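You operate a simulated robot arm through the tools that you are given. There is no shell and no other tool. Be economical: measure what you need, move in short steps, check, and stop when the job is done.

Carry out the task below with a simulated two-armed robot. There is one attempt and no reset: what you move stays moved.

TASK
Open the drawer of the back bench, take the red sign from the worktop of the store and leave it in the inside of the back bench drawer and shut the drawer again. Take the link with the largest volume on its label from the top of the far left bench and put it on the middle shelf under the dock rack. Switch the red switch on. Any order will do. Set down upright: sign, link.

It is judged by the outcome, as a careful person would: the job done as asked, and still so three seconds after it is handed in. It fails if anything else is knocked over, pushed out of place, dropped, spilled or broken.

THE ROBOT
Two 7-joint arms with three-finger grippers on one trunk, on a base that drives. Base frame: it is fixed to the floor where the robot stands at the start and does not move with it; the origin is under the middle of the robot, x ahead of it, y to its left, z up. Units: m, rad, N and s.
The left shoulder is at the start at [0.064, 0.154, 0.904], the right one opposite. With the tool pointing down near the work surface each hand reaches from about 0.1 to 0.6 m from the robot's upright axis, wherever it stands, measured 20 degrees to its own side. Places, roughly: drawer of the back bench [0.6, 0.1, 0.7]; inside of the back bench drawer [0.7, 0.2, 0.6]; middle shelf under the dock rack [-1.5, -2.5, 0.4]; red switch [-3.2, -1.6, 0.9]; sign [0, -1.25, 1]. Payload 2.69 kg a hand.
Tool frame (each hand has its own): the origin (TCP) lies between the finger pads and is the grasp point; the fingertips stand 0.029 m ahead of it; z points along the fingers, y is the line along which they close. Largest opening 0.12 m; the body of the gripper starts 0.078 m behind the TCP.
Orientation is told as [roll, pitch, yaw] about the base's x, y, z axes, in that order, counted from this pose: with the fingers straight down and closing along the base's y, the tool's x points along the base's -x, its y along +y and its z along -z.

THE INTERFACE
- The arms move only by the tool servo_tool. It takes "left_targets", "right_targets" or both (then of equal length, played together; a hand with none holds still); each is a list of rows, each a list of 7 numbers: the shift along the tool's x, y, z in units of 200 mm (1.0 is 200 mm), then the turn, a rotation vector about the tool's x, y, z in units of 120 degrees (1.0 is 120 degrees), then the finger opening in m, from 0 to 0.12. In form: [[dx, dy, dz, wx, wy, wz, fingers], ...]. A call has 1 to 20 rows; each row is the pose to reach, as a shift and turn from the pose commanded when the call began, along the tool's axes at that moment. A call with a number of a shift or a turn outside -1 to 1 is refused whole. Each row takes 0.2 s and may step no farther than 0.05 m and 0.15 rad from the row before; otherwise, or with a gripper value out of range, the whole call is refused. Where a pose cannot be reached the arm comes as near as it can. A force on the tool above 40 N (or 10 N above the force at the start of the call, whichever is more), or a blocked arm, ends the call early, and 0.2 s more pass. The fingers move at their own pace and stop on an object; they squeeze with about 39 N. The grip force told is the motor's: it shows also when the fingers shut on nothing. Time passes only in rows, and 0.2 s behind the last, so rows that repeat a pose let the fingers close. The reply holds the time, the measured pose of the TCP, the force on the tool along the base axes, the opening and the grip force, in the units named above and with some noise, with the torque about the TCP (base axes, N m) and any sound that the robot's microphone picked up.
- Cameras (640 x 400 px; columns grow to the right, rows downward): "scene" is now at [0.1885, -0.0285, 1.0523]; the picture's right is [-0.26, -0.97, 0.00], its down [-0.53, 0.14, -0.84] and it looks along [0.81, -0.21, -0.55] (base axes); focal length 214 px, centre (320, 200). "left" rides on the left gripper at [0.063, 0, -0.104] in its tool frame; the picture's right is [0.00, 1.00, 0.00], its down [-0.83, 0.00, -0.56] and it looks along [-0.56, 0.00, 0.83] (tool axes); focal length 275 px, centre (320, 200). "right" rides on the right gripper at [0.063, 0, -0.104] in its tool frame; the picture's right is [0.01, 1.00, 0.00], its down [-0.83, 0.00, -0.56] and it looks along [-0.56, 0.00, 0.83] (tool axes); focal length 275 px, centre (320, 200). There is no depth. A picture from a camera that has moved, and an enlarged one, comes with that camera's place and axes in the base frame and with its lens. The place of the scene camera against the robot may be out by one fixed shift of up to 0.012 m in any direction.
- get_image(camera): a new picture of that camera. No time passes.
- move_column(by): slides the trunk up (or, below 0, down) by that many m; the arms and the scene camera ride with it, the base frame stays. It gives what a move gives, with no picture.
- steer(legs): drives the robot by 1 to 6 legs, each [ahead, left, turn to the left] in m, m and rad, along the robot's own axes; the way and the turn of a leg run together, so that a leg with both is an arc; at most 1.5 m and 3.142 rad a leg. The arms and the cameras ride along, it lands a little off, and it stops where it bumps. It gives what a move gives.
- turn_head(pan, tilt): turns the head with the scene camera to pan (to the left, within 1.396 rad either way) and tilt (down, from -0.506 to 1.204), counted from straight ahead of the robot. It gives what a move gives.
- enlarge(camera, box): a new picture of the part [left, top, right, bottom] of that camera's present view, enlarged. No time passes.
- close_job(): hands the job in; it is judged then, once.

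Go step by step. Nothing tells you exact positions but the pictures and the camera data: compare them with the known pose of the tool, close in by small moves and look again before you grip or let go. The budget is 165 turns and 130 pictures, counting those below and the enlarged ones. Unless the task says otherwise, let go and move clear before handing in.

The tools are called after "Request:" as a command line: name --argument value ..., lists and objects as JSON in quotes. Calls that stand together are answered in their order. servo_tool: Moves the arms, as the interface text tells. Its arguments: {"type":"object","properties":{"left_targets":{"type":"array","items":{"type":"array","items":{"type":"number"}}},"right_targets":{"type":"array","items":{"type":"array","items":{"type":"number"}}}},"required":[]} The other tools are called the same way: move_column (by) slides the trunk up or down; steer (legs) drives the base; turn_head (pan, tilt) turns the head that bears the scene camera; get_image (camera) takes a picture; enlarge (camera, box) takes an enlarged picture of a part of a camera's view; close_job () hands the job in.

At the start:

```text
clock: 0.0
left_position: [0.3424, 0.0173, 1.0145]
left_tcp_rot: [-0.001, 0.0, 0.001]
left_force: [-0.8, 0.3, 0.6]
left_torque: [0.0, 0.0, 0.01]
left_finger_gap: 0.1199
left_grip_force: 0.1
right_position: [0.4357, -0.3238, 0.9382]
right_tcp_rot: [0.002, 0.003, -0.001]
right_force: [0.6, 0.4, -0.4]
right_torque: [0.01, -0.04, 0.02]
right_finger_gap: 0.1202
right_grip_force: 0.1
trunk travel left (down, up): [-0.275, 0.163]
robot x, y, heading: [0.0018, 0.0009, -0.007]
head pan, tilt: [0.04, 0.658]
```

scene: 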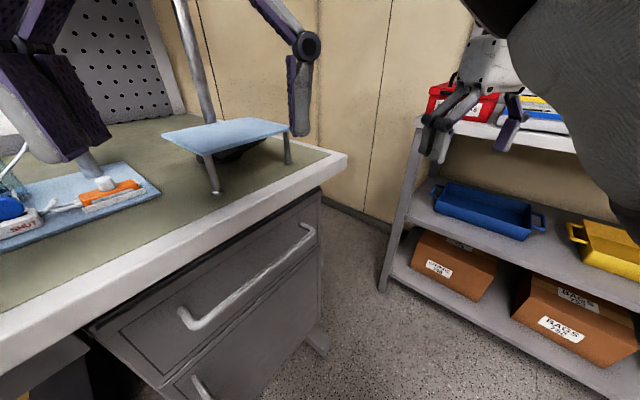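
right: 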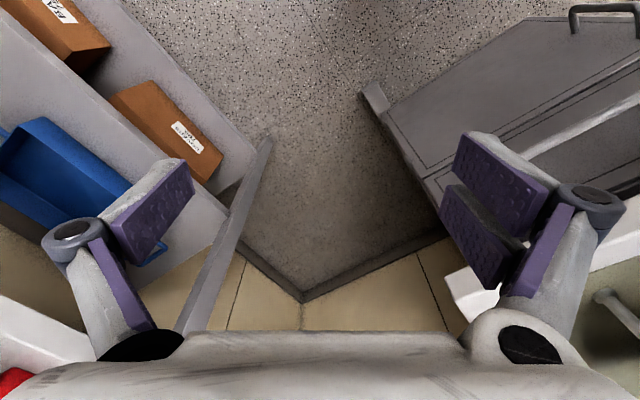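
left: 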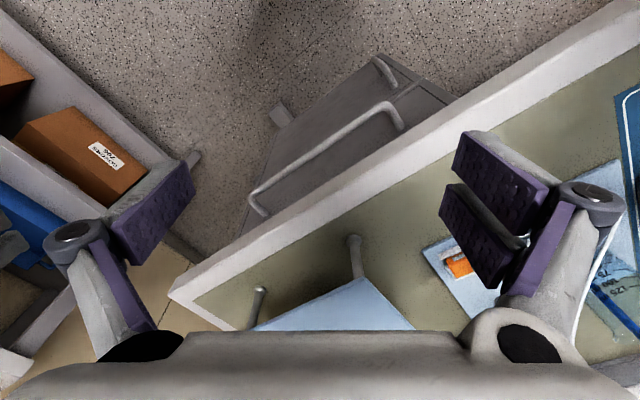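

I see the back bench ahead-left with its drawer handle, and a rack on the right. I will look around first with the head.

Request:
turn_head --pan -1.3 --tilt 0.4

Request:
get_image --camera "scene"

Request:
turn_head --pan 0.9 --tilt 0.5

Request:
get_image --camera "scene"

```text
clock: 1.5
left_position: [0.3429, 0.0176, 1.0155]
left_tcp_rot: [0.001, 0.0, -0.001]
left_force: [0.0, 0.3, -0.2]
left_torque: [-0.01, -0.02, 0.04]
left_finger_gap: 0.1199
left_grip_force: 0.1
right_position: [0.4363, -0.3249, 0.9385]
right_tcp_rot: [-0.001, 0.002, 0.001]
right_force: [-0.3, -0.1, 0.3]
right_torque: [-0.01, -0.02, 0.0]
right_finger_gap: 0.1199
right_grip_force: 0.1
trunk travel left (down, up): [-0.275, 0.163]
robot x, y, heading: [-0.0027, -0.0024, 0.001]
head pan, tilt: [-1.3, 0.4]
```

```text
126 pictures are left
camera scene: at [0.1272, -0.0949, 1.0685], right [-0.96, -0.27, 0.0], down [-0.1, 0.38, -0.92], along [0.25, -0.89, -0.39], focal length 214 px, centre (320, 200)
```

scene: 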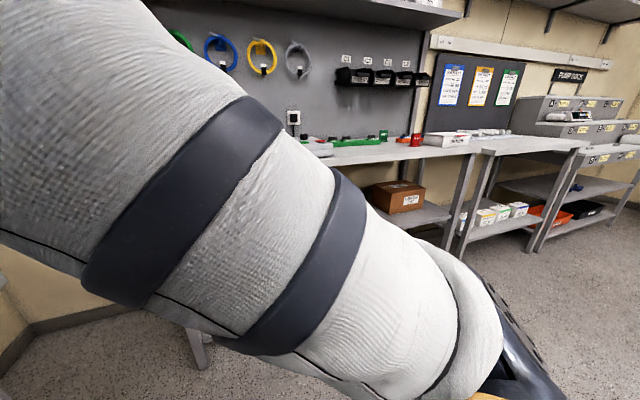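

```text
clock: 3.6
left_position: [0.3427, 0.0182, 1.0141]
left_tcp_rot: [0.0, -0.001, 0.0]
left_force: [-0.4, 0.4, 0.9]
left_torque: [0.05, 0.02, 0.0]
left_finger_gap: 0.1201
left_grip_force: 0.0
right_position: [0.4362, -0.325, 0.9371]
right_tcp_rot: [0.003, 0.002, 0.0]
right_force: [0.3, 0.3, 0.0]
right_torque: [0.01, 0.0, 0.0]
right_finger_gap: 0.1198
right_grip_force: 0.1
trunk travel left (down, up): [-0.275, 0.163]
robot x, y, heading: [0.0023, -0.0002, -0.001]
head pan, tilt: [0.901, 0.499]
```

```text
125 pictures are left
camera scene: at [0.1589, 0.0656, 1.0593], right [0.78, -0.62, 0.0], down [-0.3, -0.38, -0.88], along [0.55, 0.69, -0.48], focal length 214 px, centre (320, 200)
```

scene: 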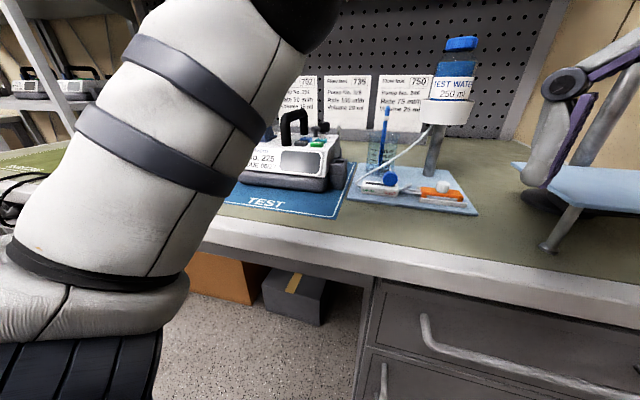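

The back bench stands turned about 35° to the left of my heading, its handle near (0.49, 0.03, 0.73). I will back off and turn to square up with it.

Request:
steer --legs '[[-0.11, -0.2, 0], [0, 0, 0.6]]'

Request:
turn_head --pan 0.0 --tilt 0.6

Request:
get_image --camera "scene"

Request:
get_image --camera "right"

```text
clock: 7.4
left_position: [0.1635, 0.0126, 1.0143]
left_tcp_rot: [0.0, 0.0, 0.605]
left_force: [-0.4, -1.1, 0.7]
left_torque: [0.01, 0.01, -0.04]
left_finger_gap: 0.1203
left_grip_force: 0.1
right_position: [0.4349, -0.2178, 0.9378]
right_tcp_rot: [0.003, 0.002, 0.607]
right_force: [0.0, -0.4, -0.4]
right_torque: [-0.01, 0.0, -0.03]
right_finger_gap: 0.1201
right_grip_force: 0.0
trunk travel left (down, up): [-0.275, 0.163]
robot x, y, heading: [-0.1079, -0.1981, 0.602]
head pan, tilt: [0.901, 0.499]
```

```text
clock: 8.6
left_position: [0.1638, 0.012, 1.0145]
left_tcp_rot: [-0.001, 0.001, 0.606]
left_force: [0.2, 0.8, 0.1]
left_torque: [-0.01, 0.02, 0.0]
left_finger_gap: 0.1198
left_grip_force: 0.1
right_position: [0.4341, -0.2163, 0.9376]
right_tcp_rot: [0.002, 0.002, 0.605]
right_force: [-0.7, 0.3, 0.1]
right_torque: [0.0, -0.01, -0.02]
right_finger_gap: 0.1201
right_grip_force: 0.0
trunk travel left (down, up): [-0.275, 0.163]
robot x, y, heading: [-0.1066, -0.1995, 0.605]
head pan, tilt: [0.0, 0.6]
```

```text
124 pictures are left
camera scene: at [0.0485, -0.0971, 1.0503], right [0.57, -0.82, 0.0], down [-0.46, -0.32, -0.83], along [0.68, 0.47, -0.56], focal length 214 px, centre (320, 200)
```

scene: 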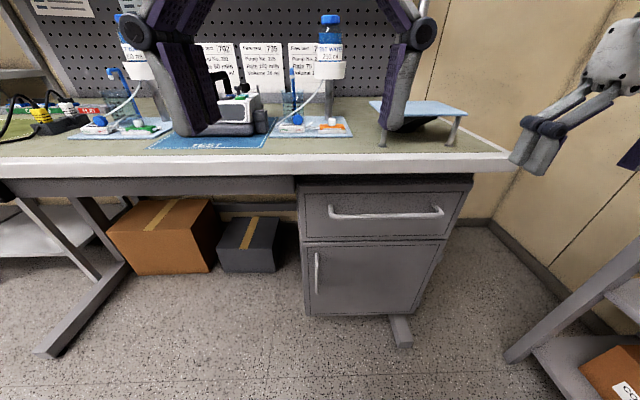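

```text
123 pictures are left
camera right: at [0.3845, -0.2541, 1.0425], right [-0.57, 0.82, 0.0], down [0.68, 0.48, 0.55], along [0.45, 0.32, -0.83], focal length 275 px, centre (320, 200)
```

right: 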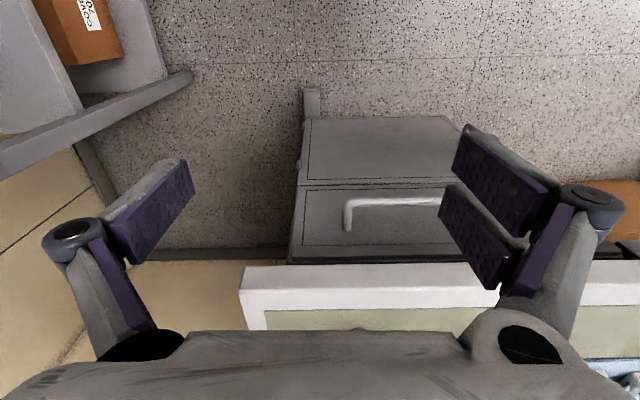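

The robot is square to the bench; in the robot frame the handle bar runs about 0.59 m ahead, 0.03–0.29 m to the right, z≈0.75. I will turn the right gripper to point ahead with vertical closing, in front of the bar.

Request:
servo_tool --right_targets '[[-0.016, 0.058, 0.067, -0.0412, -0.0412, 0.0412, 0.12], [-0.031, 0.116, 0.134, -0.0825, -0.0825, 0.0825, 0.12], [-0.047, 0.174, 0.201, -0.1237, -0.1237, 0.1237, 0.12], [-0.063, 0.231, 0.269, -0.165, -0.165, 0.165, 0.12], [-0.079, 0.289, 0.336, -0.2062, -0.2062, 0.2062, 0.12], [-0.094, 0.347, 0.403, -0.2474, -0.2474, 0.2474, 0.12], [-0.11, 0.405, 0.47, -0.2887, -0.2887, 0.2887, 0.12], [-0.126, 0.463, 0.537, -0.3299, -0.3299, 0.3299, 0.12], [-0.141, 0.521, 0.604, -0.3711, -0.3711, 0.3711, 0.12], [-0.157, 0.579, 0.671, -0.4124, -0.4124, 0.4124, 0.12], [-0.173, 0.636, 0.739, -0.4536, -0.4536, 0.4536, 0.12], [-0.189, 0.694, 0.806, -0.4949, -0.4949, 0.4949, 0.12], [-0.204, 0.752, 0.873, -0.5361, -0.5361, 0.5361, 0.12], [-0.22, 0.81, 0.94, -0.5774, -0.5774, 0.5774, 0.12], [-0.22, 0.81, 0.94, -0.5774, -0.5774, 0.5774, 0.12]]'

Request:
get_image --camera "scene"

Request:
get_image --camera "right"

```text
clock: 11.8
left_position: [0.1641, 0.0119, 1.0153]
left_tcp_rot: [0.0, -0.001, 0.606]
left_force: [0.7, -0.9, 0.3]
left_torque: [0.03, 0.0, -0.04]
left_finger_gap: 0.1202
left_grip_force: 0.1
right_position: [0.3777, -0.0592, 0.7496]
right_tcp_rot: [1.569, 0.001, -0.968]
right_force: [-0.3, -0.5, -0.3]
right_torque: [0.0, 0.01, 0.02]
right_finger_gap: 0.12
right_grip_force: 0.0
right hand out of reach, approached as far as the arm can: row 1, 2, 3, 4, 5, 6, 7, 8, 9, 10, 11, 12, 13
trunk travel left (down, up): [-0.275, 0.163]
robot x, y, heading: [-0.1069, -0.1978, 0.604]
head pan, tilt: [0.0, 0.6]
```

```text
122 pictures are left
camera scene: at [0.0488, -0.0975, 1.0503], right [0.57, -0.82, 0.0], down [-0.46, -0.32, -0.83], along [0.68, 0.47, -0.56], focal length 214 px, centre (320, 200)
```

scene: 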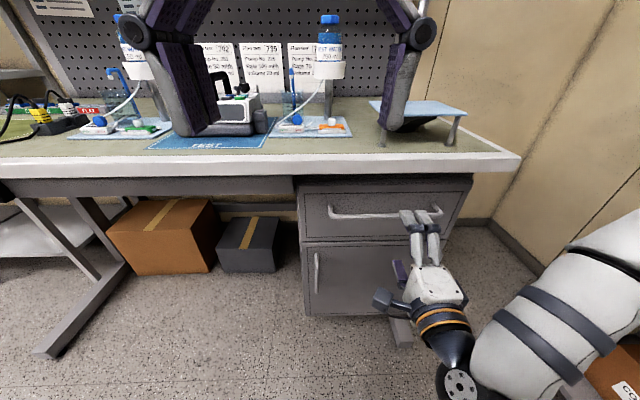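

```text
121 pictures are left
camera right: at [0.2575, -0.067, 0.7499], right [0.0, 0.0, 1.0], down [0.01, -1.0, 0.0], along [1.0, 0.01, 0.0], focal length 275 px, centre (320, 200)
```

right: 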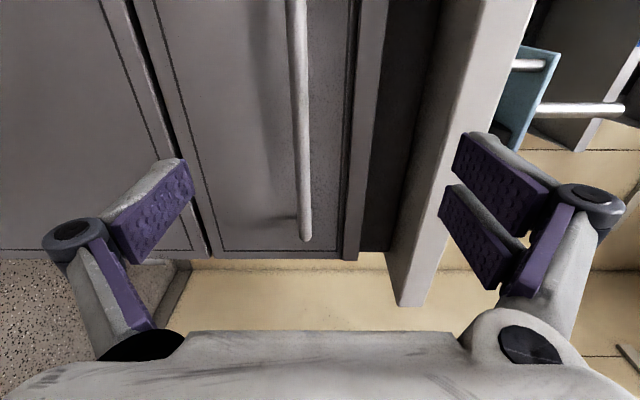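

The bar lies at z≈0.733, about 0.107 m ahead of the TCP. I advance around it with the fingers open.

Request:
servo_tool --right_targets '[[0, -0.085, 0.1, 0, 0, 0, 0.12], [0, -0.085, 0.2, 0, 0, 0, 0.12], [0, -0.085, 0.3, 0, 0, 0, 0.12], [0, -0.085, 0.4, 0, 0, 0, 0.12], [0, -0.085, 0.48, 0, 0, 0, 0.12]]'

Request:
get_image --camera "scene"

Request:
get_image --camera "right"

```text
clock: 13.0
left_position: [0.1641, 0.0112, 1.0146]
left_tcp_rot: [0.0, 0.0, 0.605]
left_force: [-0.3, 0.3, 0.2]
left_torque: [-0.04, -0.02, 0.01]
left_finger_gap: 0.12
left_grip_force: 0.1
right_position: [0.4569, -0.0054, 0.7314]
right_tcp_rot: [1.569, 0.003, -0.965]
right_force: [0.4, 0.0, 0.0]
right_torque: [0.0, 0.01, -0.03]
right_finger_gap: 0.1203
right_grip_force: 0.1
trunk travel left (down, up): [-0.275, 0.163]
robot x, y, heading: [-0.1075, -0.1963, 0.608]
head pan, tilt: [0.0, 0.6]
```

```text
120 pictures are left
camera scene: at [0.0486, -0.0971, 1.0502], right [0.57, -0.82, 0.0], down [-0.46, -0.32, -0.83], along [0.68, 0.47, -0.56], focal length 214 px, centre (320, 200)
```

scene: 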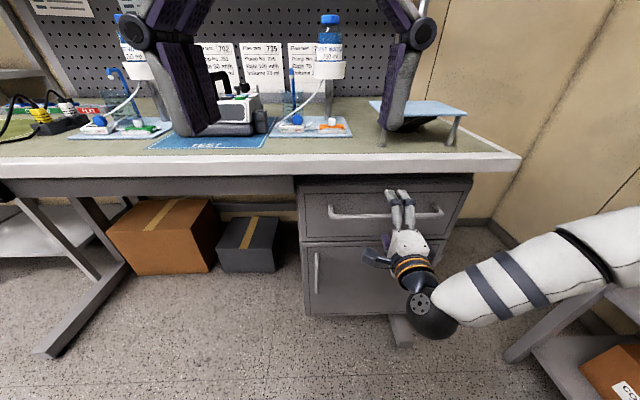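

```text
119 pictures are left
camera right: at [0.3378, -0.0133, 0.7321], right [0.0, 0.0, 1.0], down [0.02, -1.0, 0.0], along [1.0, 0.02, 0.0], focal length 275 px, centre (320, 200)
```

right: 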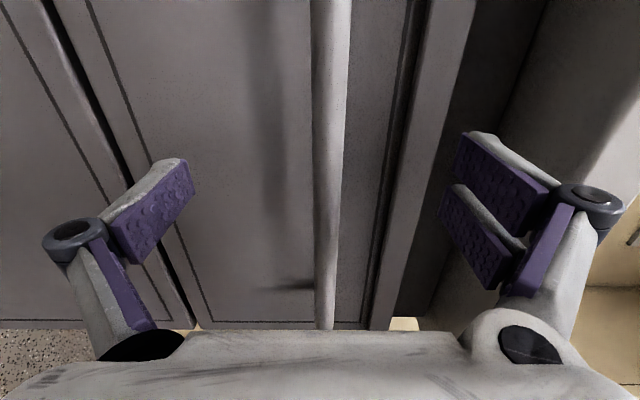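

The bar is between the fingers. I nudge ahead and close.

Request:
servo_tool --right_targets '[[0, 0, 0.04, 0, 0, 0, 0.12], [0, 0, 0.04, 0, 0, 0, 0.05], [0, 0, 0.04, 0, 0, 0, 0.0], [0, 0, 0.04, 0, 0, 0, 0.0], [0, 0, 0.04, 0, 0, 0, 0.0]]'

Request:
get_image --camera "right"

```text
clock: 14.2
left_position: [0.1613, 0.0112, 1.0164]
left_tcp_rot: [0.002, -0.002, 0.606]
left_force: [-0.1, 0.0, 0.3]
left_torque: [-0.01, 0.03, 0.0]
left_finger_gap: 0.12
left_grip_force: 0.1
right_position: [0.4633, -0.0009, 0.7353]
right_tcp_rot: [1.578, 0.002, -0.965]
right_force: [4.7, 0.4, 20.3]
right_torque: [-0.24, -0.1, 0.2]
right_finger_gap: 0.0113
right_grip_force: 38.3
trunk travel left (down, up): [-0.275, 0.163]
robot x, y, heading: [-0.1091, -0.199, 0.605]
head pan, tilt: [0.0, 0.6]
```

```text
118 pictures are left
camera right: at [0.3437, -0.0084, 0.7346], right [-0.01, 0.0, 1.0], down [0.02, -1.0, 0.0], along [1.0, 0.02, 0.01], focal length 275 px, centre (320, 200)
```

right: 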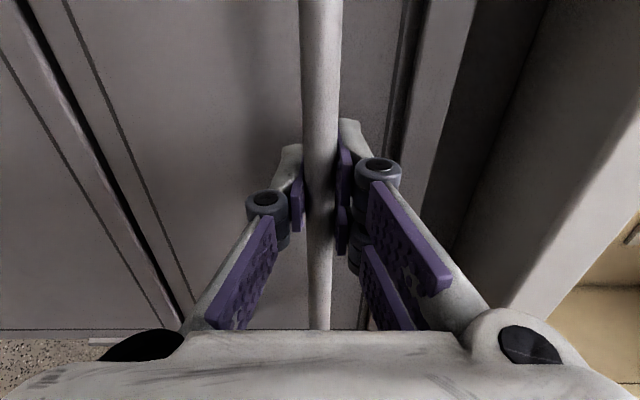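

The bar is gripped. I pull the drawer by backing the base a little as a test.

Request:
steer --legs '[[-0.1, 0, 0]]'

Request:
get_image --camera "scene"

```text
clock: 15.6
left_position: [0.0789, -0.0478, 1.0159]
left_tcp_rot: [-0.001, 0.001, 0.607]
left_force: [0.1, 0.6, 0.6]
left_torque: [-0.02, 0.0, 0.01]
left_finger_gap: 0.1199
left_grip_force: 0.0
right_position: [0.382, -0.0608, 0.736]
right_tcp_rot: [1.581, 0.002, -0.975]
right_force: [-3.0, -2.2, 2.1]
right_torque: [-0.14, -0.15, 0.03]
right_finger_gap: 0.0112
right_grip_force: 38.5
trunk travel left (down, up): [-0.275, 0.163]
robot x, y, heading: [-0.1922, -0.2548, 0.607]
head pan, tilt: [0.0, 0.6]
stopped in leg 1: the force on the tool passed its limit at 41 N (the readings are from after the stop); the commanded pose is now the measured one
```

```text
117 pictures are left
camera scene: at [-0.0358, -0.1558, 1.0502], right [0.57, -0.82, 0.0], down [-0.46, -0.32, -0.83], along [0.68, 0.47, -0.56], focal length 214 px, centre (320, 200)
```

scene: 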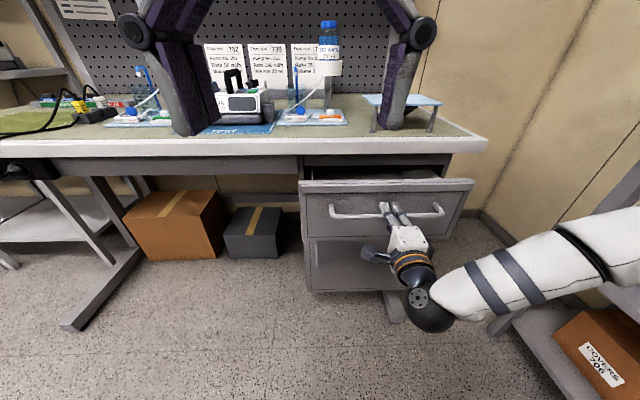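

The drawer is sliding out, open about 0.1 m. I continue.

Request:
steer --legs '[[-0.08, 0, 0]]'

Request:
steer --legs '[[-0.08, 0, 0]]'

Request:
get_image --camera "scene"

```text
clock: 16.7
left_position: [0.0141, -0.0936, 1.0159]
left_tcp_rot: [0.002, -0.001, 0.606]
left_force: [-0.3, -0.7, 0.7]
left_torque: [0.01, 0.01, 0.0]
left_finger_gap: 0.1202
left_grip_force: 0.0
right_position: [0.317, -0.1074, 0.7353]
right_tcp_rot: [1.582, 0.002, -0.978]
right_force: [10.8, -12.6, 5.9]
right_torque: [-0.22, -0.05, 0.2]
right_finger_gap: 0.0115
right_grip_force: 38.8
trunk travel left (down, up): [-0.275, 0.163]
robot x, y, heading: [-0.259, -0.3041, 0.605]
head pan, tilt: [0.0, 0.6]
```

```text
clock: 17.7
left_position: [-0.0523, -0.1396, 1.0152]
left_tcp_rot: [0.002, 0.0, 0.607]
left_force: [-0.2, 0.0, 0.5]
left_torque: [0.02, 0.02, 0.03]
left_finger_gap: 0.1202
left_grip_force: 0.0
right_position: [0.2532, -0.1544, 0.7345]
right_tcp_rot: [1.581, 0.003, -0.983]
right_force: [11.7, -13.8, 2.2]
right_torque: [-0.14, -0.08, 0.18]
right_finger_gap: 0.0113
right_grip_force: 38.5
trunk travel left (down, up): [-0.275, 0.163]
robot x, y, heading: [-0.324, -0.3494, 0.611]
head pan, tilt: [0.0, 0.6]
```

```text
116 pictures are left
camera scene: at [-0.1661, -0.2482, 1.0503], right [0.57, -0.82, 0.0], down [-0.46, -0.32, -0.83], along [0.68, 0.47, -0.56], focal length 214 px, centre (320, 200)
```

scene: 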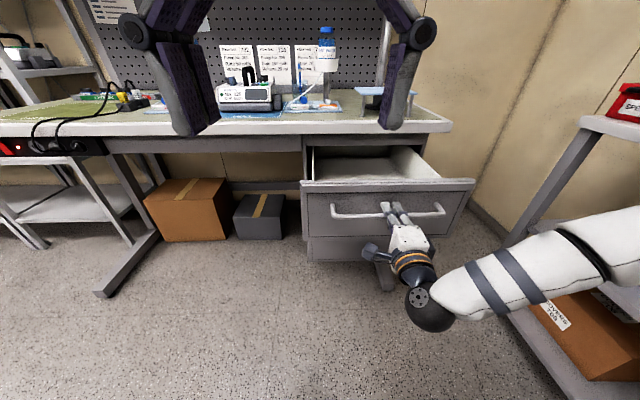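

Open 0.26 m. A bit more, then release.

Request:
steer --legs '[[-0.05, 0, 0]]'

Request:
servo_tool --right_targets '[[0, 0, 0, 0, 0, 0, 0.06], [0, 0, 0, 0, 0, 0, 0.12], [0, 0, 0, 0, 0, 0, 0.12], [0, 0, -0.2, 0, 0, 0, 0.12], [0, 0, -0.4, 0, 0, 0, 0.12]]'

Request:
get_image --camera "scene"

```text
clock: 18.7
left_position: [-0.0936, -0.1681, 1.0156]
left_tcp_rot: [0.001, -0.002, 0.606]
left_force: [0.2, -1.0, 0.1]
left_torque: [-0.02, 0.03, 0.0]
left_finger_gap: 0.1199
left_grip_force: 0.1
right_position: [0.2134, -0.1845, 0.735]
right_tcp_rot: [1.582, 0.0, -0.986]
right_force: [9.2, -13.2, 0.1]
right_torque: [-0.09, -0.06, -0.13]
right_finger_gap: 0.0112
right_grip_force: 38.4
trunk travel left (down, up): [-0.275, 0.163]
robot x, y, heading: [-0.3649, -0.3759, 0.613]
head pan, tilt: [0.0, 0.6]
```

```text
clock: 19.9
left_position: [-0.0934, -0.1667, 1.0152]
left_tcp_rot: [0.0, 0.0, 0.607]
left_force: [-0.7, -0.1, -0.4]
left_torque: [0.02, -0.01, -0.05]
left_finger_gap: 0.1199
left_grip_force: 0.1
right_position: [0.1453, -0.226, 0.7342]
right_tcp_rot: [1.582, -0.002, -0.987]
right_force: [-0.3, -0.7, 0.1]
right_torque: [0.01, 0.02, 0.02]
right_finger_gap: 0.1199
right_grip_force: 0.1
trunk travel left (down, up): [-0.275, 0.163]
robot x, y, heading: [-0.3637, -0.3774, 0.603]
head pan, tilt: [0.0, 0.6]
```

```text
115 pictures are left
camera scene: at [-0.2079, -0.2757, 1.0503], right [0.57, -0.82, 0.0], down [-0.46, -0.32, -0.83], along [0.68, 0.47, -0.56], focal length 214 px, centre (320, 200)
```

scene: 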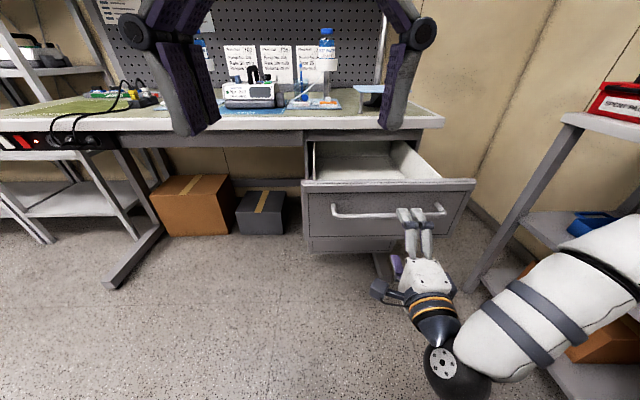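

The drawer is open about 0.31 m and the handle is released. I bring the right hand back to a downward, raised pose and back off towards the store side.

Request:
servo_tool --right_targets '[[-0.043, 0.071, -0.036, 0.0412, 0.0412, -0.0412, 0.12], [-0.086, 0.143, -0.071, 0.0825, 0.0825, -0.0825, 0.12], [-0.129, 0.214, -0.107, 0.1237, 0.1237, -0.1237, 0.12], [-0.171, 0.286, -0.143, 0.165, 0.165, -0.165, 0.12], [-0.214, 0.357, -0.179, 0.2062, 0.2062, -0.2062, 0.12], [-0.257, 0.429, -0.214, 0.2474, 0.2474, -0.2474, 0.12], [-0.3, 0.5, -0.25, 0.2887, 0.2887, -0.2887, 0.12], [-0.343, 0.571, -0.286, 0.3299, 0.3299, -0.3299, 0.12], [-0.386, 0.643, -0.321, 0.3711, 0.3711, -0.3711, 0.12], [-0.429, 0.714, -0.357, 0.4124, 0.4124, -0.4124, 0.12], [-0.471, 0.786, -0.393, 0.4536, 0.4536, -0.4536, 0.12], [-0.514, 0.857, -0.429, 0.4949, 0.4949, -0.4949, 0.12], [-0.557, 0.929, -0.464, 0.5361, 0.5361, -0.5361, 0.12], [-0.6, 1.0, -0.5, 0.5774, 0.5774, -0.5774, 0.12], [-0.6, 1.0, -0.5, 0.5774, 0.5774, -0.5774, 0.12]]'

Request:
steer --legs '[[-0.15, 0, 0], [0, 0, -1.8]]'

Request:
turn_head --pan 0.0 --tilt 0.45

Request:
get_image --camera "scene"

```text
clock: 23.1
left_position: [-0.0932, -0.1673, 1.0151]
left_tcp_rot: [-0.002, -0.001, 0.608]
left_force: [0.7, -0.4, 0.2]
left_torque: [-0.02, -0.01, -0.02]
left_finger_gap: 0.1197
left_grip_force: 0.0
right_position: [0.1273, -0.385, 0.9346]
right_tcp_rot: [-0.001, -0.01, 0.587]
right_force: [-1.1, -0.3, 0.2]
right_torque: [0.01, -0.04, -0.01]
right_finger_gap: 0.12
right_grip_force: 0.0
right hand out of reach, approached as far as the arm can: row 3, 4, 5, 6, 7, 8, 9, 10
trunk travel left (down, up): [-0.275, 0.163]
robot x, y, heading: [-0.3638, -0.3787, 0.606]
head pan, tilt: [0.0, 0.6]
```

```text
clock: 28.8
left_position: [-0.3434, -0.7748, 1.0143]
left_tcp_rot: [0.0, 0.001, -1.189]
left_force: [0.5, 0.2, 0.7]
left_torque: [0.01, -0.03, 0.0]
left_finger_gap: 0.1198
left_grip_force: 0.1
right_position: [-0.6052, -0.9412, 0.9338]
right_tcp_rot: [0.0, -0.01, -1.21]
right_force: [-0.5, 0.3, 0.4]
right_torque: [0.0, 0.04, 0.02]
right_finger_gap: 0.12
right_grip_force: 0.1
trunk travel left (down, up): [-0.275, 0.163]
robot x, y, heading: [-0.4881, -0.4601, -1.193]
head pan, tilt: [0.0, 0.6]
```

```text
clock: 29.5
left_position: [-0.3433, -0.7758, 1.015]
left_tcp_rot: [-0.002, 0.0, -1.189]
left_force: [0.5, 0.1, -0.2]
left_torque: [0.0, -0.01, 0.0]
left_finger_gap: 0.1199
left_grip_force: 0.0
right_position: [-0.6048, -0.9412, 0.9325]
right_tcp_rot: [0.001, -0.011, -1.208]
right_force: [0.4, -0.8, -0.2]
right_torque: [-0.03, 0.01, 0.02]
right_finger_gap: 0.1201
right_grip_force: 0.1
trunk travel left (down, up): [-0.275, 0.163]
robot x, y, heading: [-0.4891, -0.4636, -1.19]
head pan, tilt: [0.0, 0.45]
```

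```text
114 pictures are left
camera scene: at [-0.4135, -0.6458, 1.0638], right [-0.93, -0.37, 0.0], down [-0.16, 0.4, -0.9], along [0.34, -0.83, -0.44], focal length 214 px, centre (320, 200)
```

scene: 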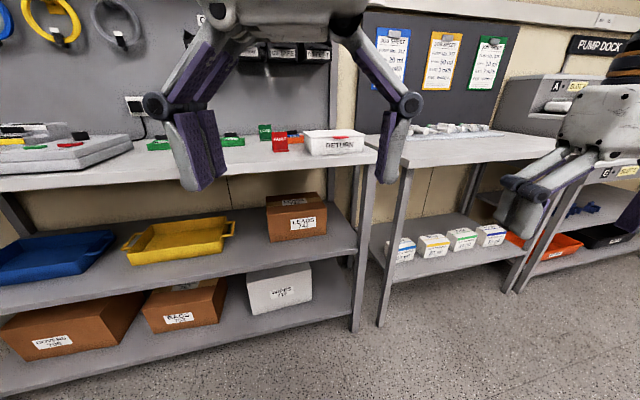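

I see the store worktop with a red "FAULT" sign, green signs and a "RETURN" tray. Let me enlarge.

Request:
enlarge --camera "scene" --box '[200, 90, 400, 215]'

Request:
enlarge --camera "scene" --box '[440, 60, 640, 185]'

```text
3.20 times, centred on (300, 152) of scene
camera zoom: at [-0.4135, -0.6458, 1.0638], right [-0.93, -0.37, 0.0], down [-0.16, 0.4, -0.9], along [0.34, -0.83, -0.44], focal length 686 px, centre (384, 352)
```

zoom: 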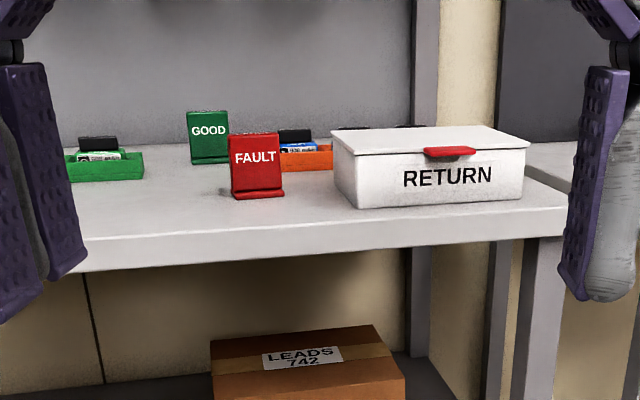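

```text
3.20 times, centred on (540, 122) of scene
camera zoom: at [-0.4135, -0.6458, 1.0638], right [-0.93, -0.37, 0.0], down [-0.16, 0.4, -0.9], along [0.34, -0.83, -0.44], focal length 686 px, centre (-384, 448)
```

zoom: 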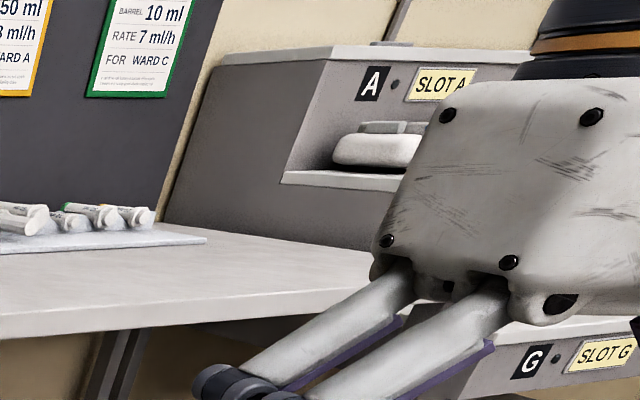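

The red FAULT sign stands at about (0, −1.29) on a worktop of z≈0.89. I raise the trunk, square up with the store (heading ≈ −0.966) and drive closer.

Request:
move_column --by 0.15

Request:
steer --legs '[[0, 0, 0.224], [0.3, 0.111, 0]]'

Request:
turn_head --pan -0.2 --tilt 0.75

Request:
get_image --camera "scene"

Request:
get_image --camera "right"

```text
clock: 31.2
left_position: [-0.3438, -0.7741, 1.1636]
left_tcp_rot: [0.0, 0.003, -1.189]
left_force: [0.0, -0.3, -0.3]
left_torque: [0.02, 0.01, 0.01]
left_finger_gap: 0.1201
left_grip_force: 0.0
right_position: [-0.6049, -0.9425, 1.0816]
right_tcp_rot: [0.0, -0.008, -1.209]
right_force: [0.0, -0.6, 0.3]
right_torque: [0.03, 0.01, -0.02]
right_finger_gap: 0.1198
right_grip_force: 0.1
trunk travel left (down, up): [-0.425, 0.013]
robot x, y, heading: [-0.487, -0.4606, -1.191]
head pan, tilt: [0.0, 0.45]
```

```text
clock: 34.2
left_position: [-0.0149, -0.9128, 1.1656]
left_tcp_rot: [-0.001, 0.002, -0.963]
left_force: [-0.3, 0.6, -0.2]
left_torque: [-0.04, 0.05, 0.0]
left_finger_gap: 0.1198
left_grip_force: 0.0
right_position: [-0.2326, -1.1349, 1.0832]
right_tcp_rot: [0.0, -0.01, -0.984]
right_force: [-0.2, -1.1, -0.1]
right_torque: [0.02, 0.0, 0.0]
right_finger_gap: 0.1198
right_grip_force: 0.0
trunk travel left (down, up): [-0.425, 0.013]
robot x, y, heading: [-0.226, -0.6424, -0.966]
head pan, tilt: [0.0, 0.45]
```

```text
clock: 35.0
left_position: [-0.0155, -0.9126, 1.1665]
left_tcp_rot: [0.001, 0.0, -0.961]
left_force: [-0.2, 0.0, -0.6]
left_torque: [0.04, 0.03, -0.02]
left_finger_gap: 0.1199
left_grip_force: 0.1
right_position: [-0.2325, -1.1346, 1.0823]
right_tcp_rot: [0.001, -0.012, -0.985]
right_force: [0.7, -0.4, 0.8]
right_torque: [0.01, -0.01, 0.0]
right_finger_gap: 0.1201
right_grip_force: 0.1
trunk travel left (down, up): [-0.425, 0.013]
robot x, y, heading: [-0.2247, -0.6411, -0.962]
head pan, tilt: [-0.201, 0.75]
```

```text
111 pictures are left
camera scene: at [-0.1791, -0.7385, 1.2048], right [-0.92, -0.4, 0.0], down [-0.27, 0.63, -0.73], along [0.29, -0.67, -0.68], focal length 214 px, centre (320, 200)
```

scene: 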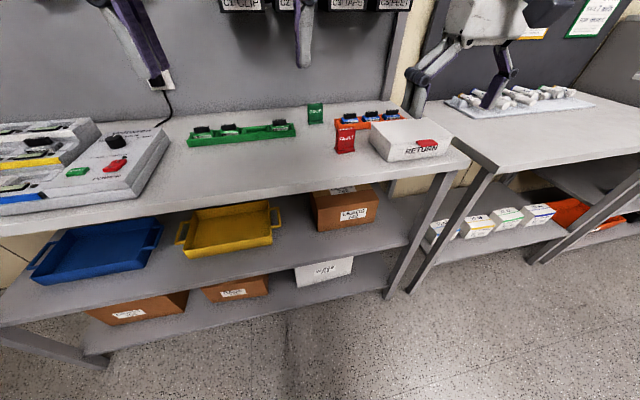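

```text
110 pictures are left
camera right: at [-0.267, -1.0816, 1.1871], right [0.83, 0.56, 0.0], down [0.46, -0.68, 0.57], along [0.32, -0.47, -0.82], focal length 275 px, centre (320, 200)
```

right: 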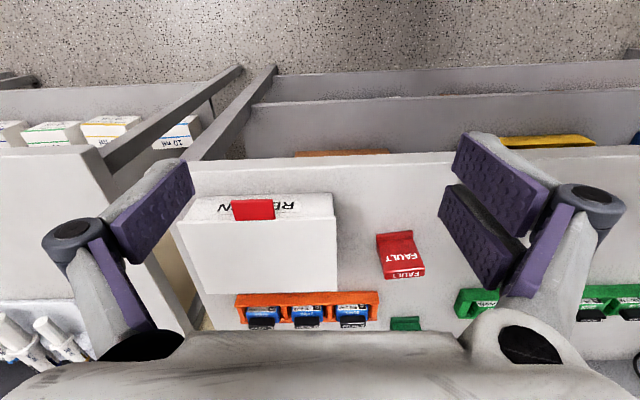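

Triangulation puts the sign at about (−0.042, −1.234), base z≈0.91, top z≈0.97, turned ~7°. I drive 0.08 m closer, then shift the hand above it and check.

Request:
steer --legs '[[0.08, 0, 0]]'

Request:
servo_tool --right_targets '[[-0.15, 0.15, 0, 0, 0, -0.02, 0.12], [-0.3, 0.3, 0, 0, 0, -0.04, 0.12], [-0.45, 0.45, 0.1, 0, 0, -0.0573, 0.12], [-0.54, 0.515, 0.2, 0, 0, -0.0573, 0.12], [-0.54, 0.515, 0.2, 0, 0, -0.0573, 0.12]]'

Request:
get_image --camera "right"

Request:
get_image --camera "scene"

```text
clock: 36.0
left_position: [0.0301, -0.9786, 1.164]
left_tcp_rot: [0.001, 0.0, -0.961]
left_force: [0.8, -0.6, -0.3]
left_torque: [0.01, 0.03, 0.01]
left_finger_gap: 0.1203
left_grip_force: 0.0
right_position: [-0.1851, -1.1999, 1.0826]
right_tcp_rot: [-0.001, -0.01, -0.983]
right_force: [0.4, 0.0, -0.1]
right_torque: [0.01, 0.01, 0.0]
right_finger_gap: 0.12
right_grip_force: 0.1
trunk travel left (down, up): [-0.425, 0.013]
robot x, y, heading: [-0.1758, -0.7078, -0.959]
head pan, tilt: [-0.201, 0.75]
```

```text
clock: 37.2
left_position: [0.0307, -0.9776, 1.1648]
left_tcp_rot: [0.0, -0.001, -0.961]
left_force: [0.9, 0.2, -0.5]
left_torque: [0.02, -0.01, 0.02]
left_finger_gap: 0.1201
left_grip_force: 0.1
right_position: [-0.0414, -1.2332, 1.0436]
right_tcp_rot: [-0.002, -0.012, -0.863]
right_force: [-0.2, -0.7, -0.1]
right_torque: [-0.02, 0.01, 0.0]
right_finger_gap: 0.1197
right_grip_force: 0.0
trunk travel left (down, up): [-0.425, 0.013]
robot x, y, heading: [-0.1815, -0.7106, -0.959]
head pan, tilt: [-0.201, 0.75]
```

```text
109 pictures are left
camera right: at [-0.0816, -1.1852, 1.1478], right [0.76, 0.65, 0.0], down [0.54, -0.62, 0.57], along [0.37, -0.43, -0.82], focal length 275 px, centre (320, 200)
```

right: 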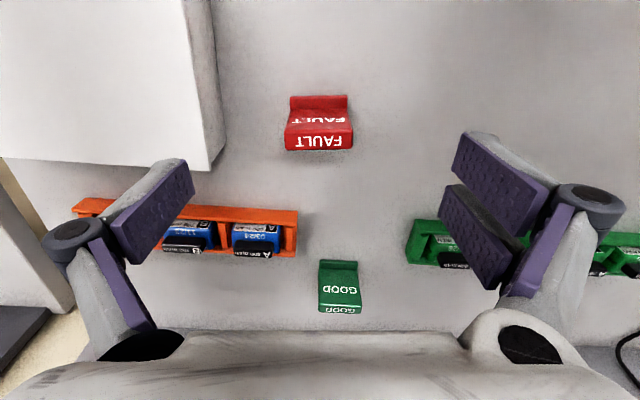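

```text
108 pictures are left
camera scene: at [-0.1337, -0.8036, 1.2049], right [-0.92, -0.4, 0.0], down [-0.27, 0.63, -0.73], along [0.29, -0.67, -0.68], focal length 214 px, centre (320, 200)
```

scene: 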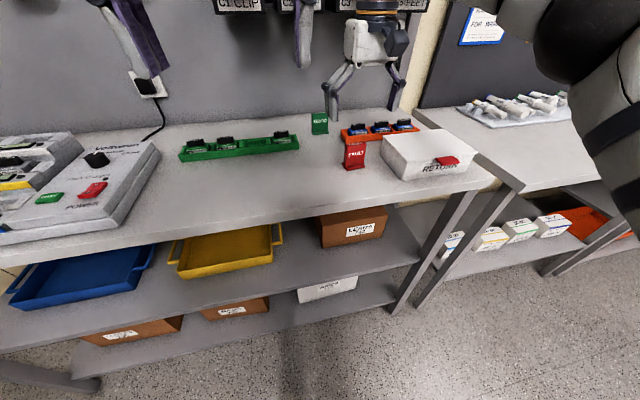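

Request:
enlarge --camera "right" --box '[260, 70, 380, 170]'

Request:
enlarge --camera "scene" --box '[300, 100, 420, 190]'

```text
4.00 times, centred on (320, 120) of right
camera zoom: at [-0.0816, -1.1852, 1.1478], right [0.76, 0.65, 0.0], down [0.54, -0.62, 0.57], along [0.37, -0.43, -0.82], focal length 1101 px, centre (320, 520)
```

zoom: 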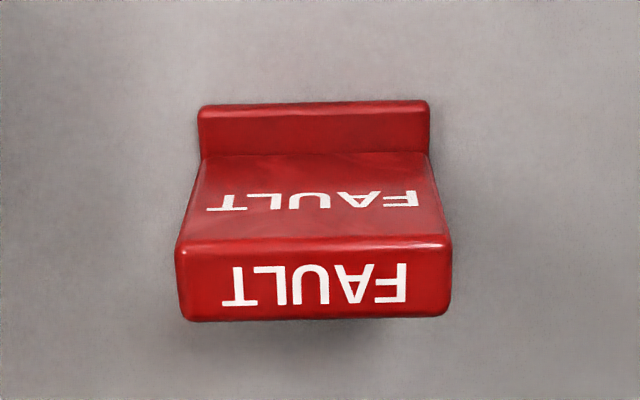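

```text
4.44 times, centred on (360, 145) of scene
camera zoom: at [-0.1337, -0.8036, 1.2049], right [-0.92, -0.4, 0.0], down [-0.27, 0.63, -0.73], along [0.29, -0.67, -0.68], focal length 953 px, centre (142, 444)
```

zoom: 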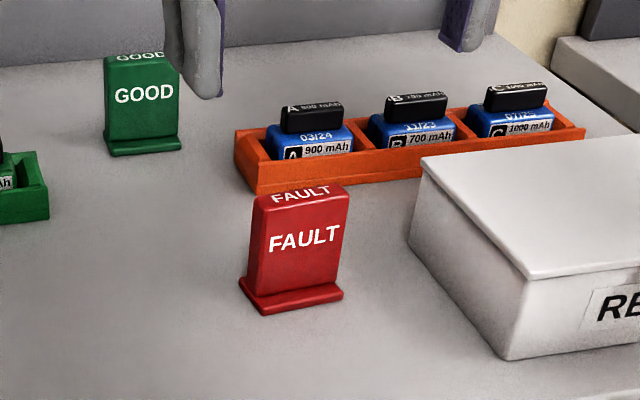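

The sign is about 48 mm wide, 14 mm thick and 60 mm high, straight under the hand but ~13 mm farther ahead. I lower over it and grip its sides.

Request:
servo_tool --right_targets '[[-0.066, 0, 0.1, 0, 0, 0, 0.12], [-0.066, 0, 0.2, 0, 0, 0, 0.12], [-0.066, 0, 0.3, 0, 0, 0, 0.12], [-0.066, 0, 0.4, 0, 0, 0, 0.12], [-0.066, 0, 0.46, 0, 0, 0, 0.12], [-0.066, 0, 0.46, 0, 0, 0, 0.12]]'

Request:
get_image --camera "right"

Request:
enlarge --camera "scene" --box '[300, 90, 460, 190]'

```text
clock: 38.6
left_position: [0.0308, -0.978, 1.1653]
left_tcp_rot: [0.0, -0.001, -0.962]
left_force: [-1.4, 0.3, -0.7]
left_torque: [0.0, -0.01, -0.03]
left_finger_gap: 0.12
left_grip_force: 0.1
right_position: [-0.0317, -1.2441, 0.9524]
right_tcp_rot: [-0.003, -0.013, -0.863]
right_force: [-0.6, 0.7, 0.3]
right_torque: [-0.02, 0.0, 0.0]
right_finger_gap: 0.1202
right_grip_force: 0.1
trunk travel left (down, up): [-0.425, 0.013]
robot x, y, heading: [-0.1804, -0.7037, -0.966]
head pan, tilt: [-0.201, 0.75]
```

```text
105 pictures are left
camera right: at [-0.0721, -1.1961, 1.0559], right [0.76, 0.65, 0.0], down [0.54, -0.62, 0.57], along [0.37, -0.43, -0.82], focal length 275 px, centre (320, 200)
```

right: 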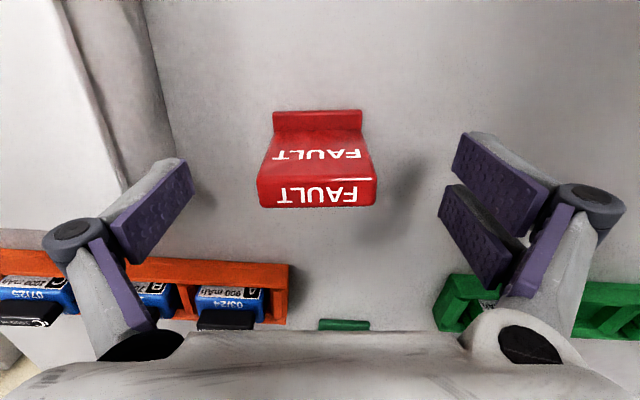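

```text
4.00 times, centred on (380, 140) of scene
camera zoom: at [-0.1335, -0.8038, 1.2048], right [-0.92, -0.4, 0.0], down [-0.27, 0.63, -0.73], along [0.29, -0.67, -0.68], focal length 858 px, centre (80, 440)
```

zoom: 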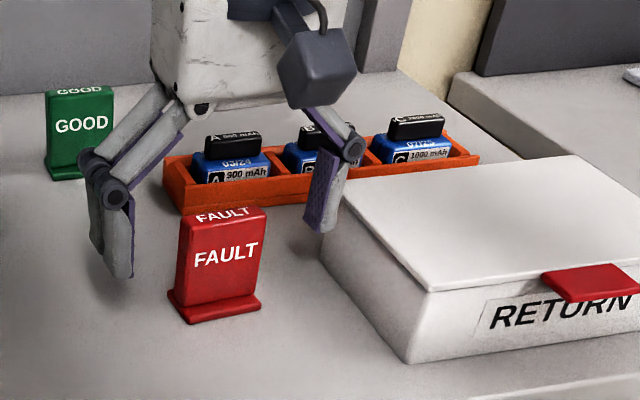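

The sign is centered between the fingers. I lower slightly and close.

Request:
servo_tool --right_targets '[[0, 0, 0.035, 0, 0, 0, 0.12], [0, 0, 0.035, 0, 0, 0, 0.08], [0, 0, 0.035, 0, 0, 0, 0.03], [0, 0, 0.035, 0, 0, 0, 0.03], [0, 0, 0.035, 0, 0, 0, 0.03]]'

Request:
get_image --camera "right"

```text
clock: 39.8
left_position: [0.0298, -0.978, 1.1655]
left_tcp_rot: [0.001, 0.0, -0.962]
left_force: [-0.9, 0.0, 0.2]
left_torque: [0.01, -0.02, 0.01]
left_finger_gap: 0.1201
left_grip_force: 0.1
right_position: [-0.0316, -1.2443, 0.9461]
right_tcp_rot: [-0.001, -0.012, -0.861]
right_force: [-0.6, -0.3, 0.0]
right_torque: [0.02, 0.01, 0.01]
right_finger_gap: 0.0489
right_grip_force: 38.8
trunk travel left (down, up): [-0.425, 0.013]
robot x, y, heading: [-0.1802, -0.7039, -0.963]
head pan, tilt: [-0.201, 0.75]
```

```text
103 pictures are left
camera right: at [-0.0719, -1.1966, 1.0492], right [0.76, 0.65, 0.0], down [0.54, -0.62, 0.57], along [0.37, -0.43, -0.82], focal length 275 px, centre (320, 200)
```

right: 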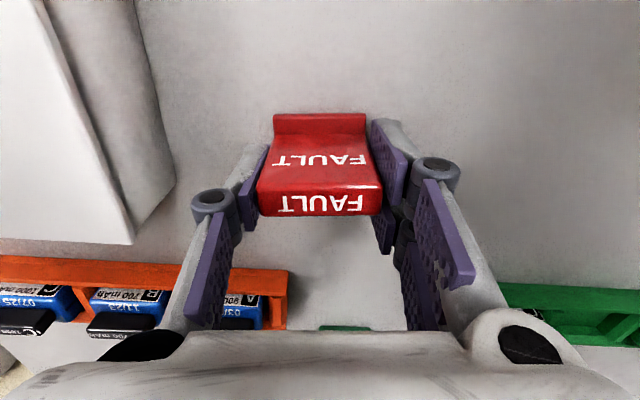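

Sign is gripped. I lift it and pull it back from the worktop.

Request:
servo_tool --right_targets '[[0, 0, -0.1, 0, 0, 0, 0.03], [0, 0, -0.25, 0, 0, 0, 0.03], [0, 0, -0.4, 0, 0, 0, 0.03], [0, 0, -0.55, 0, 0, 0, 0.03], [0.2, 0, -0.6, 0, 0, 0, 0.03], [0.4, 0, -0.6, 0, 0, 0, 0.03], [0.6, 0, -0.6, 0, 0, 0, 0.03], [0.8, 0, -0.6, 0, 0, 0, 0.03]]'

Request:
steer --legs '[[-0.3, 0, 0], [0, 0, 1.57]]'

Request:
turn_head --pan 0.0 --tilt 0.7

Request:
get_image --camera "scene"

```text
clock: 41.6
left_position: [0.0306, -0.9775, 1.1653]
left_tcp_rot: [-0.001, -0.003, -0.963]
left_force: [0.1, -0.8, 0.5]
left_torque: [-0.03, 0.01, -0.01]
left_finger_gap: 0.12
left_grip_force: 0.1
right_position: [-0.139, -1.1198, 1.0646]
right_tcp_rot: [0.0, -0.013, -0.864]
right_force: [-0.6, -0.1, -0.1]
right_torque: [0.01, -0.03, 0.01]
right_finger_gap: 0.03
right_grip_force: 0.0
trunk travel left (down, up): [-0.425, 0.013]
robot x, y, heading: [-0.1816, -0.7051, -0.957]
head pan, tilt: [-0.201, 0.75]
```

```text
clock: 47.5
left_position: [-0.0783, -0.2536, 1.1649]
left_tcp_rot: [0.0, 0.0, 0.593]
left_force: [-0.4, -0.5, 0.9]
left_torque: [-0.02, -0.03, -0.01]
left_finger_gap: 0.1199
left_grip_force: 0.1
right_position: [0.062, -0.4262, 1.064]
right_tcp_rot: [-0.001, -0.011, 0.69]
right_force: [-0.8, -0.4, 0.0]
right_torque: [0.01, 0.02, -0.01]
right_finger_gap: 0.0301
right_grip_force: 0.0
trunk travel left (down, up): [-0.425, 0.013]
robot x, y, heading: [-0.3496, -0.4531, 0.591]
head pan, tilt: [-0.201, 0.75]
```

```text
clock: 48.2
left_position: [-0.0775, -0.2552, 1.1643]
left_tcp_rot: [-0.001, 0.001, 0.59]
left_force: [-0.4, 0.1, -0.1]
left_torque: [0.0, -0.02, -0.04]
left_finger_gap: 0.12
left_grip_force: 0.1
right_position: [0.0622, -0.4256, 1.0634]
right_tcp_rot: [-0.003, -0.012, 0.69]
right_force: [0.1, 1.1, -0.2]
right_torque: [0.0, 0.0, -0.01]
right_finger_gap: 0.0299
right_grip_force: 0.1
trunk travel left (down, up): [-0.425, 0.013]
robot x, y, heading: [-0.3533, -0.4591, 0.586]
head pan, tilt: [0.0, 0.7]
```

```text
102 pictures are left
camera scene: at [-0.2638, -0.4077, 1.209], right [0.56, -0.83, 0.0], down [-0.54, -0.36, -0.76], along [0.64, 0.43, -0.64], focal length 214 px, centre (320, 200)
```

scene: 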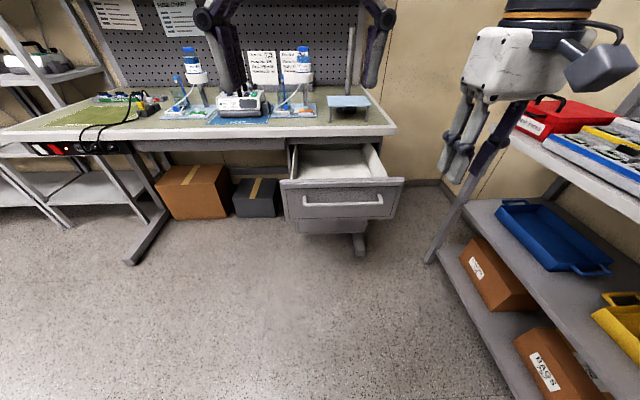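

The grip reads empty (gap 0.03): the sign has slipped out. I turn back to look where it is.

Request:
get_image --camera "right"

Request:
turn_head --pan -1.39 --tilt 0.5

Request:
get_image --camera "scene"

```text
101 pictures are left
camera right: at [0.0134, -0.4682, 1.1677], right [-0.64, 0.77, 0.0], down [0.63, 0.53, 0.57], along [0.44, 0.36, -0.82], focal length 275 px, centre (320, 200)
```

right: 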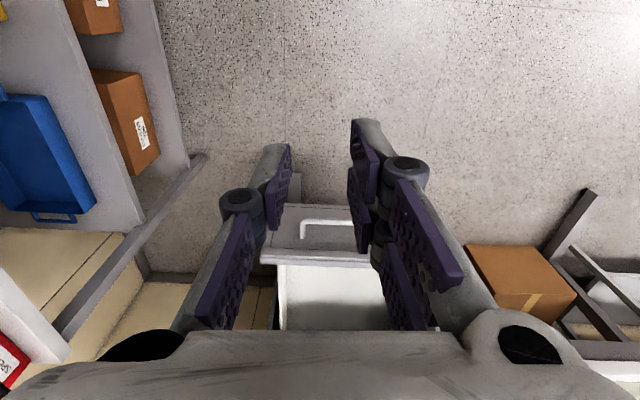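

```text
clock: 49.7
left_position: [-0.0777, -0.2534, 1.1637]
left_tcp_rot: [0.0, 0.0, 0.592]
left_force: [0.7, -0.7, -0.9]
left_torque: [0.0, 0.01, 0.01]
left_finger_gap: 0.1201
left_grip_force: 0.0
right_position: [0.0616, -0.4275, 1.064]
right_tcp_rot: [-0.003, -0.014, 0.688]
right_force: [-0.8, -0.2, 0.8]
right_torque: [-0.03, -0.03, 0.02]
right_finger_gap: 0.0302
right_grip_force: 0.0
trunk travel left (down, up): [-0.425, 0.013]
robot x, y, heading: [-0.3521, -0.4579, 0.594]
head pan, tilt: [-1.389, 0.499]
```

```text
100 pictures are left
camera scene: at [-0.2708, -0.5201, 1.2267], right [-0.72, -0.7, 0.0], down [-0.33, 0.34, -0.88], along [0.61, -0.63, -0.48], focal length 214 px, centre (320, 200)
```

scene: 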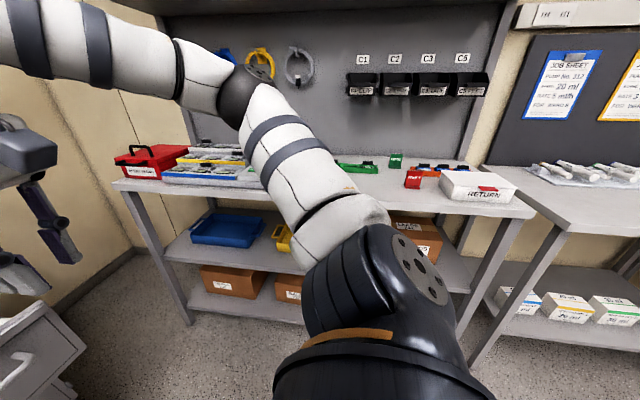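

Request:
enlarge --camera "scene" --box '[360, 140, 480, 215]'

```text
5.33 times, centred on (420, 178) of scene
camera zoom: at [-0.2708, -0.5201, 1.2267], right [-0.72, -0.7, 0.0], down [-0.33, 0.34, -0.88], along [0.61, -0.63, -0.48], focal length 1144 px, centre (-213, 320)
```

zoom: 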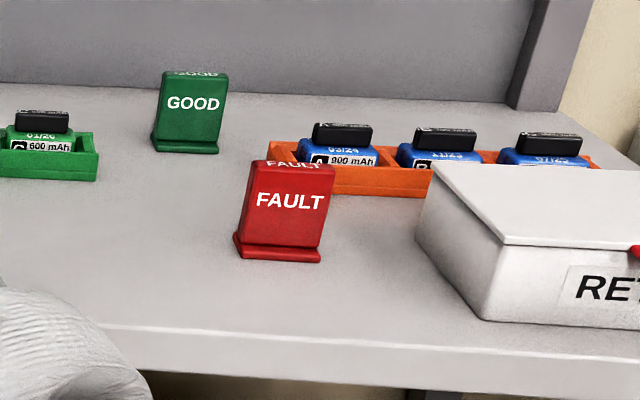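

The sign still stands upright at its place; the side grip merely slid off. I return and will pinch it front-to-back with full closing instead.

Request:
steer --legs '[[0, 0, -1.56], [0.3, 0, 0]]'

Request:
servo_tool --right_targets '[[0, 0, 0, 0, 0, 0.068, 0.06], [0, 0, 0, 0, 0, 0.136, 0.06], [0, 0, 0, 0, 0, 0.205, 0.06], [0, 0, 0, 0, 0, 0.273, 0.06], [0, 0, 0, 0, 0, 0.341, 0.06], [0, 0, 0, 0, 0, 0.409, 0.06], [0, 0, 0, 0, 0, 0.477, 0.06], [0, 0, 0, 0, 0, 0.545, 0.06], [0, 0, 0, 0, 0, 0.614, 0.06], [0, 0, 0, 0, 0, 0.682, 0.06], [0, 0, 0, 0, 0, 0.75, 0.06], [0, 0, 0, 0, 0, 0.75, 0.06]]'

Request:
get_image --camera "right"

```text
clock: 55.5
left_position: [0.0302, -0.9767, 1.1648]
left_tcp_rot: [0.0, 0.0, -0.964]
left_force: [-0.4, 0.5, 0.0]
left_torque: [0.01, 0.0, 0.01]
left_finger_gap: 0.1199
left_grip_force: 0.0
right_position: [-0.1404, -1.1199, 1.0641]
right_tcp_rot: [-0.001, -0.01, -0.865]
right_force: [0.4, 0.1, -0.3]
right_torque: [0.04, -0.01, 0.03]
right_finger_gap: 0.0299
right_grip_force: 0.1
trunk travel left (down, up): [-0.425, 0.013]
robot x, y, heading: [-0.1812, -0.708, -0.962]
head pan, tilt: [-1.389, 0.499]
```

```text
clock: 58.1
left_position: [0.0302, -0.9767, 1.1641]
left_tcp_rot: [0.0, 0.0, -0.964]
left_force: [0.5, 0.6, 0.1]
left_torque: [0.03, -0.01, 0.02]
left_finger_gap: 0.1202
left_grip_force: 0.1
right_position: [-0.1397, -1.1196, 1.0633]
right_tcp_rot: [0.013, -0.002, -2.439]
right_force: [-0.4, -0.4, 0.0]
right_torque: [0.0, 0.0, -0.01]
right_finger_gap: 0.0602
right_grip_force: 0.0
trunk travel left (down, up): [-0.425, 0.013]
robot x, y, heading: [-0.1802, -0.7054, -0.966]
head pan, tilt: [-1.389, 0.499]
```

```text
98 pictures are left
camera right: at [-0.0919, -1.0785, 1.1679], right [0.65, -0.76, 0.01], down [-0.63, -0.54, 0.56], along [-0.42, -0.37, -0.83], focal length 275 px, centre (320, 200)
```

right: 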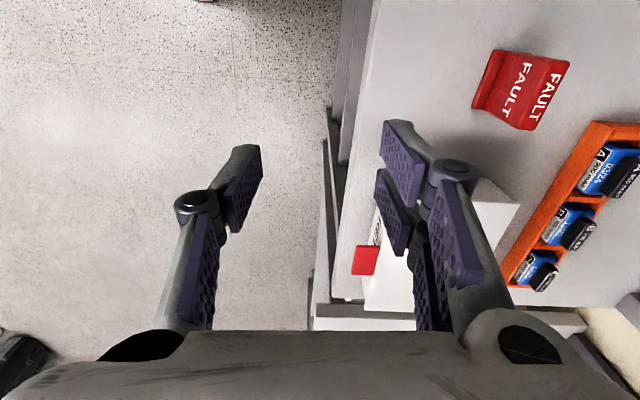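

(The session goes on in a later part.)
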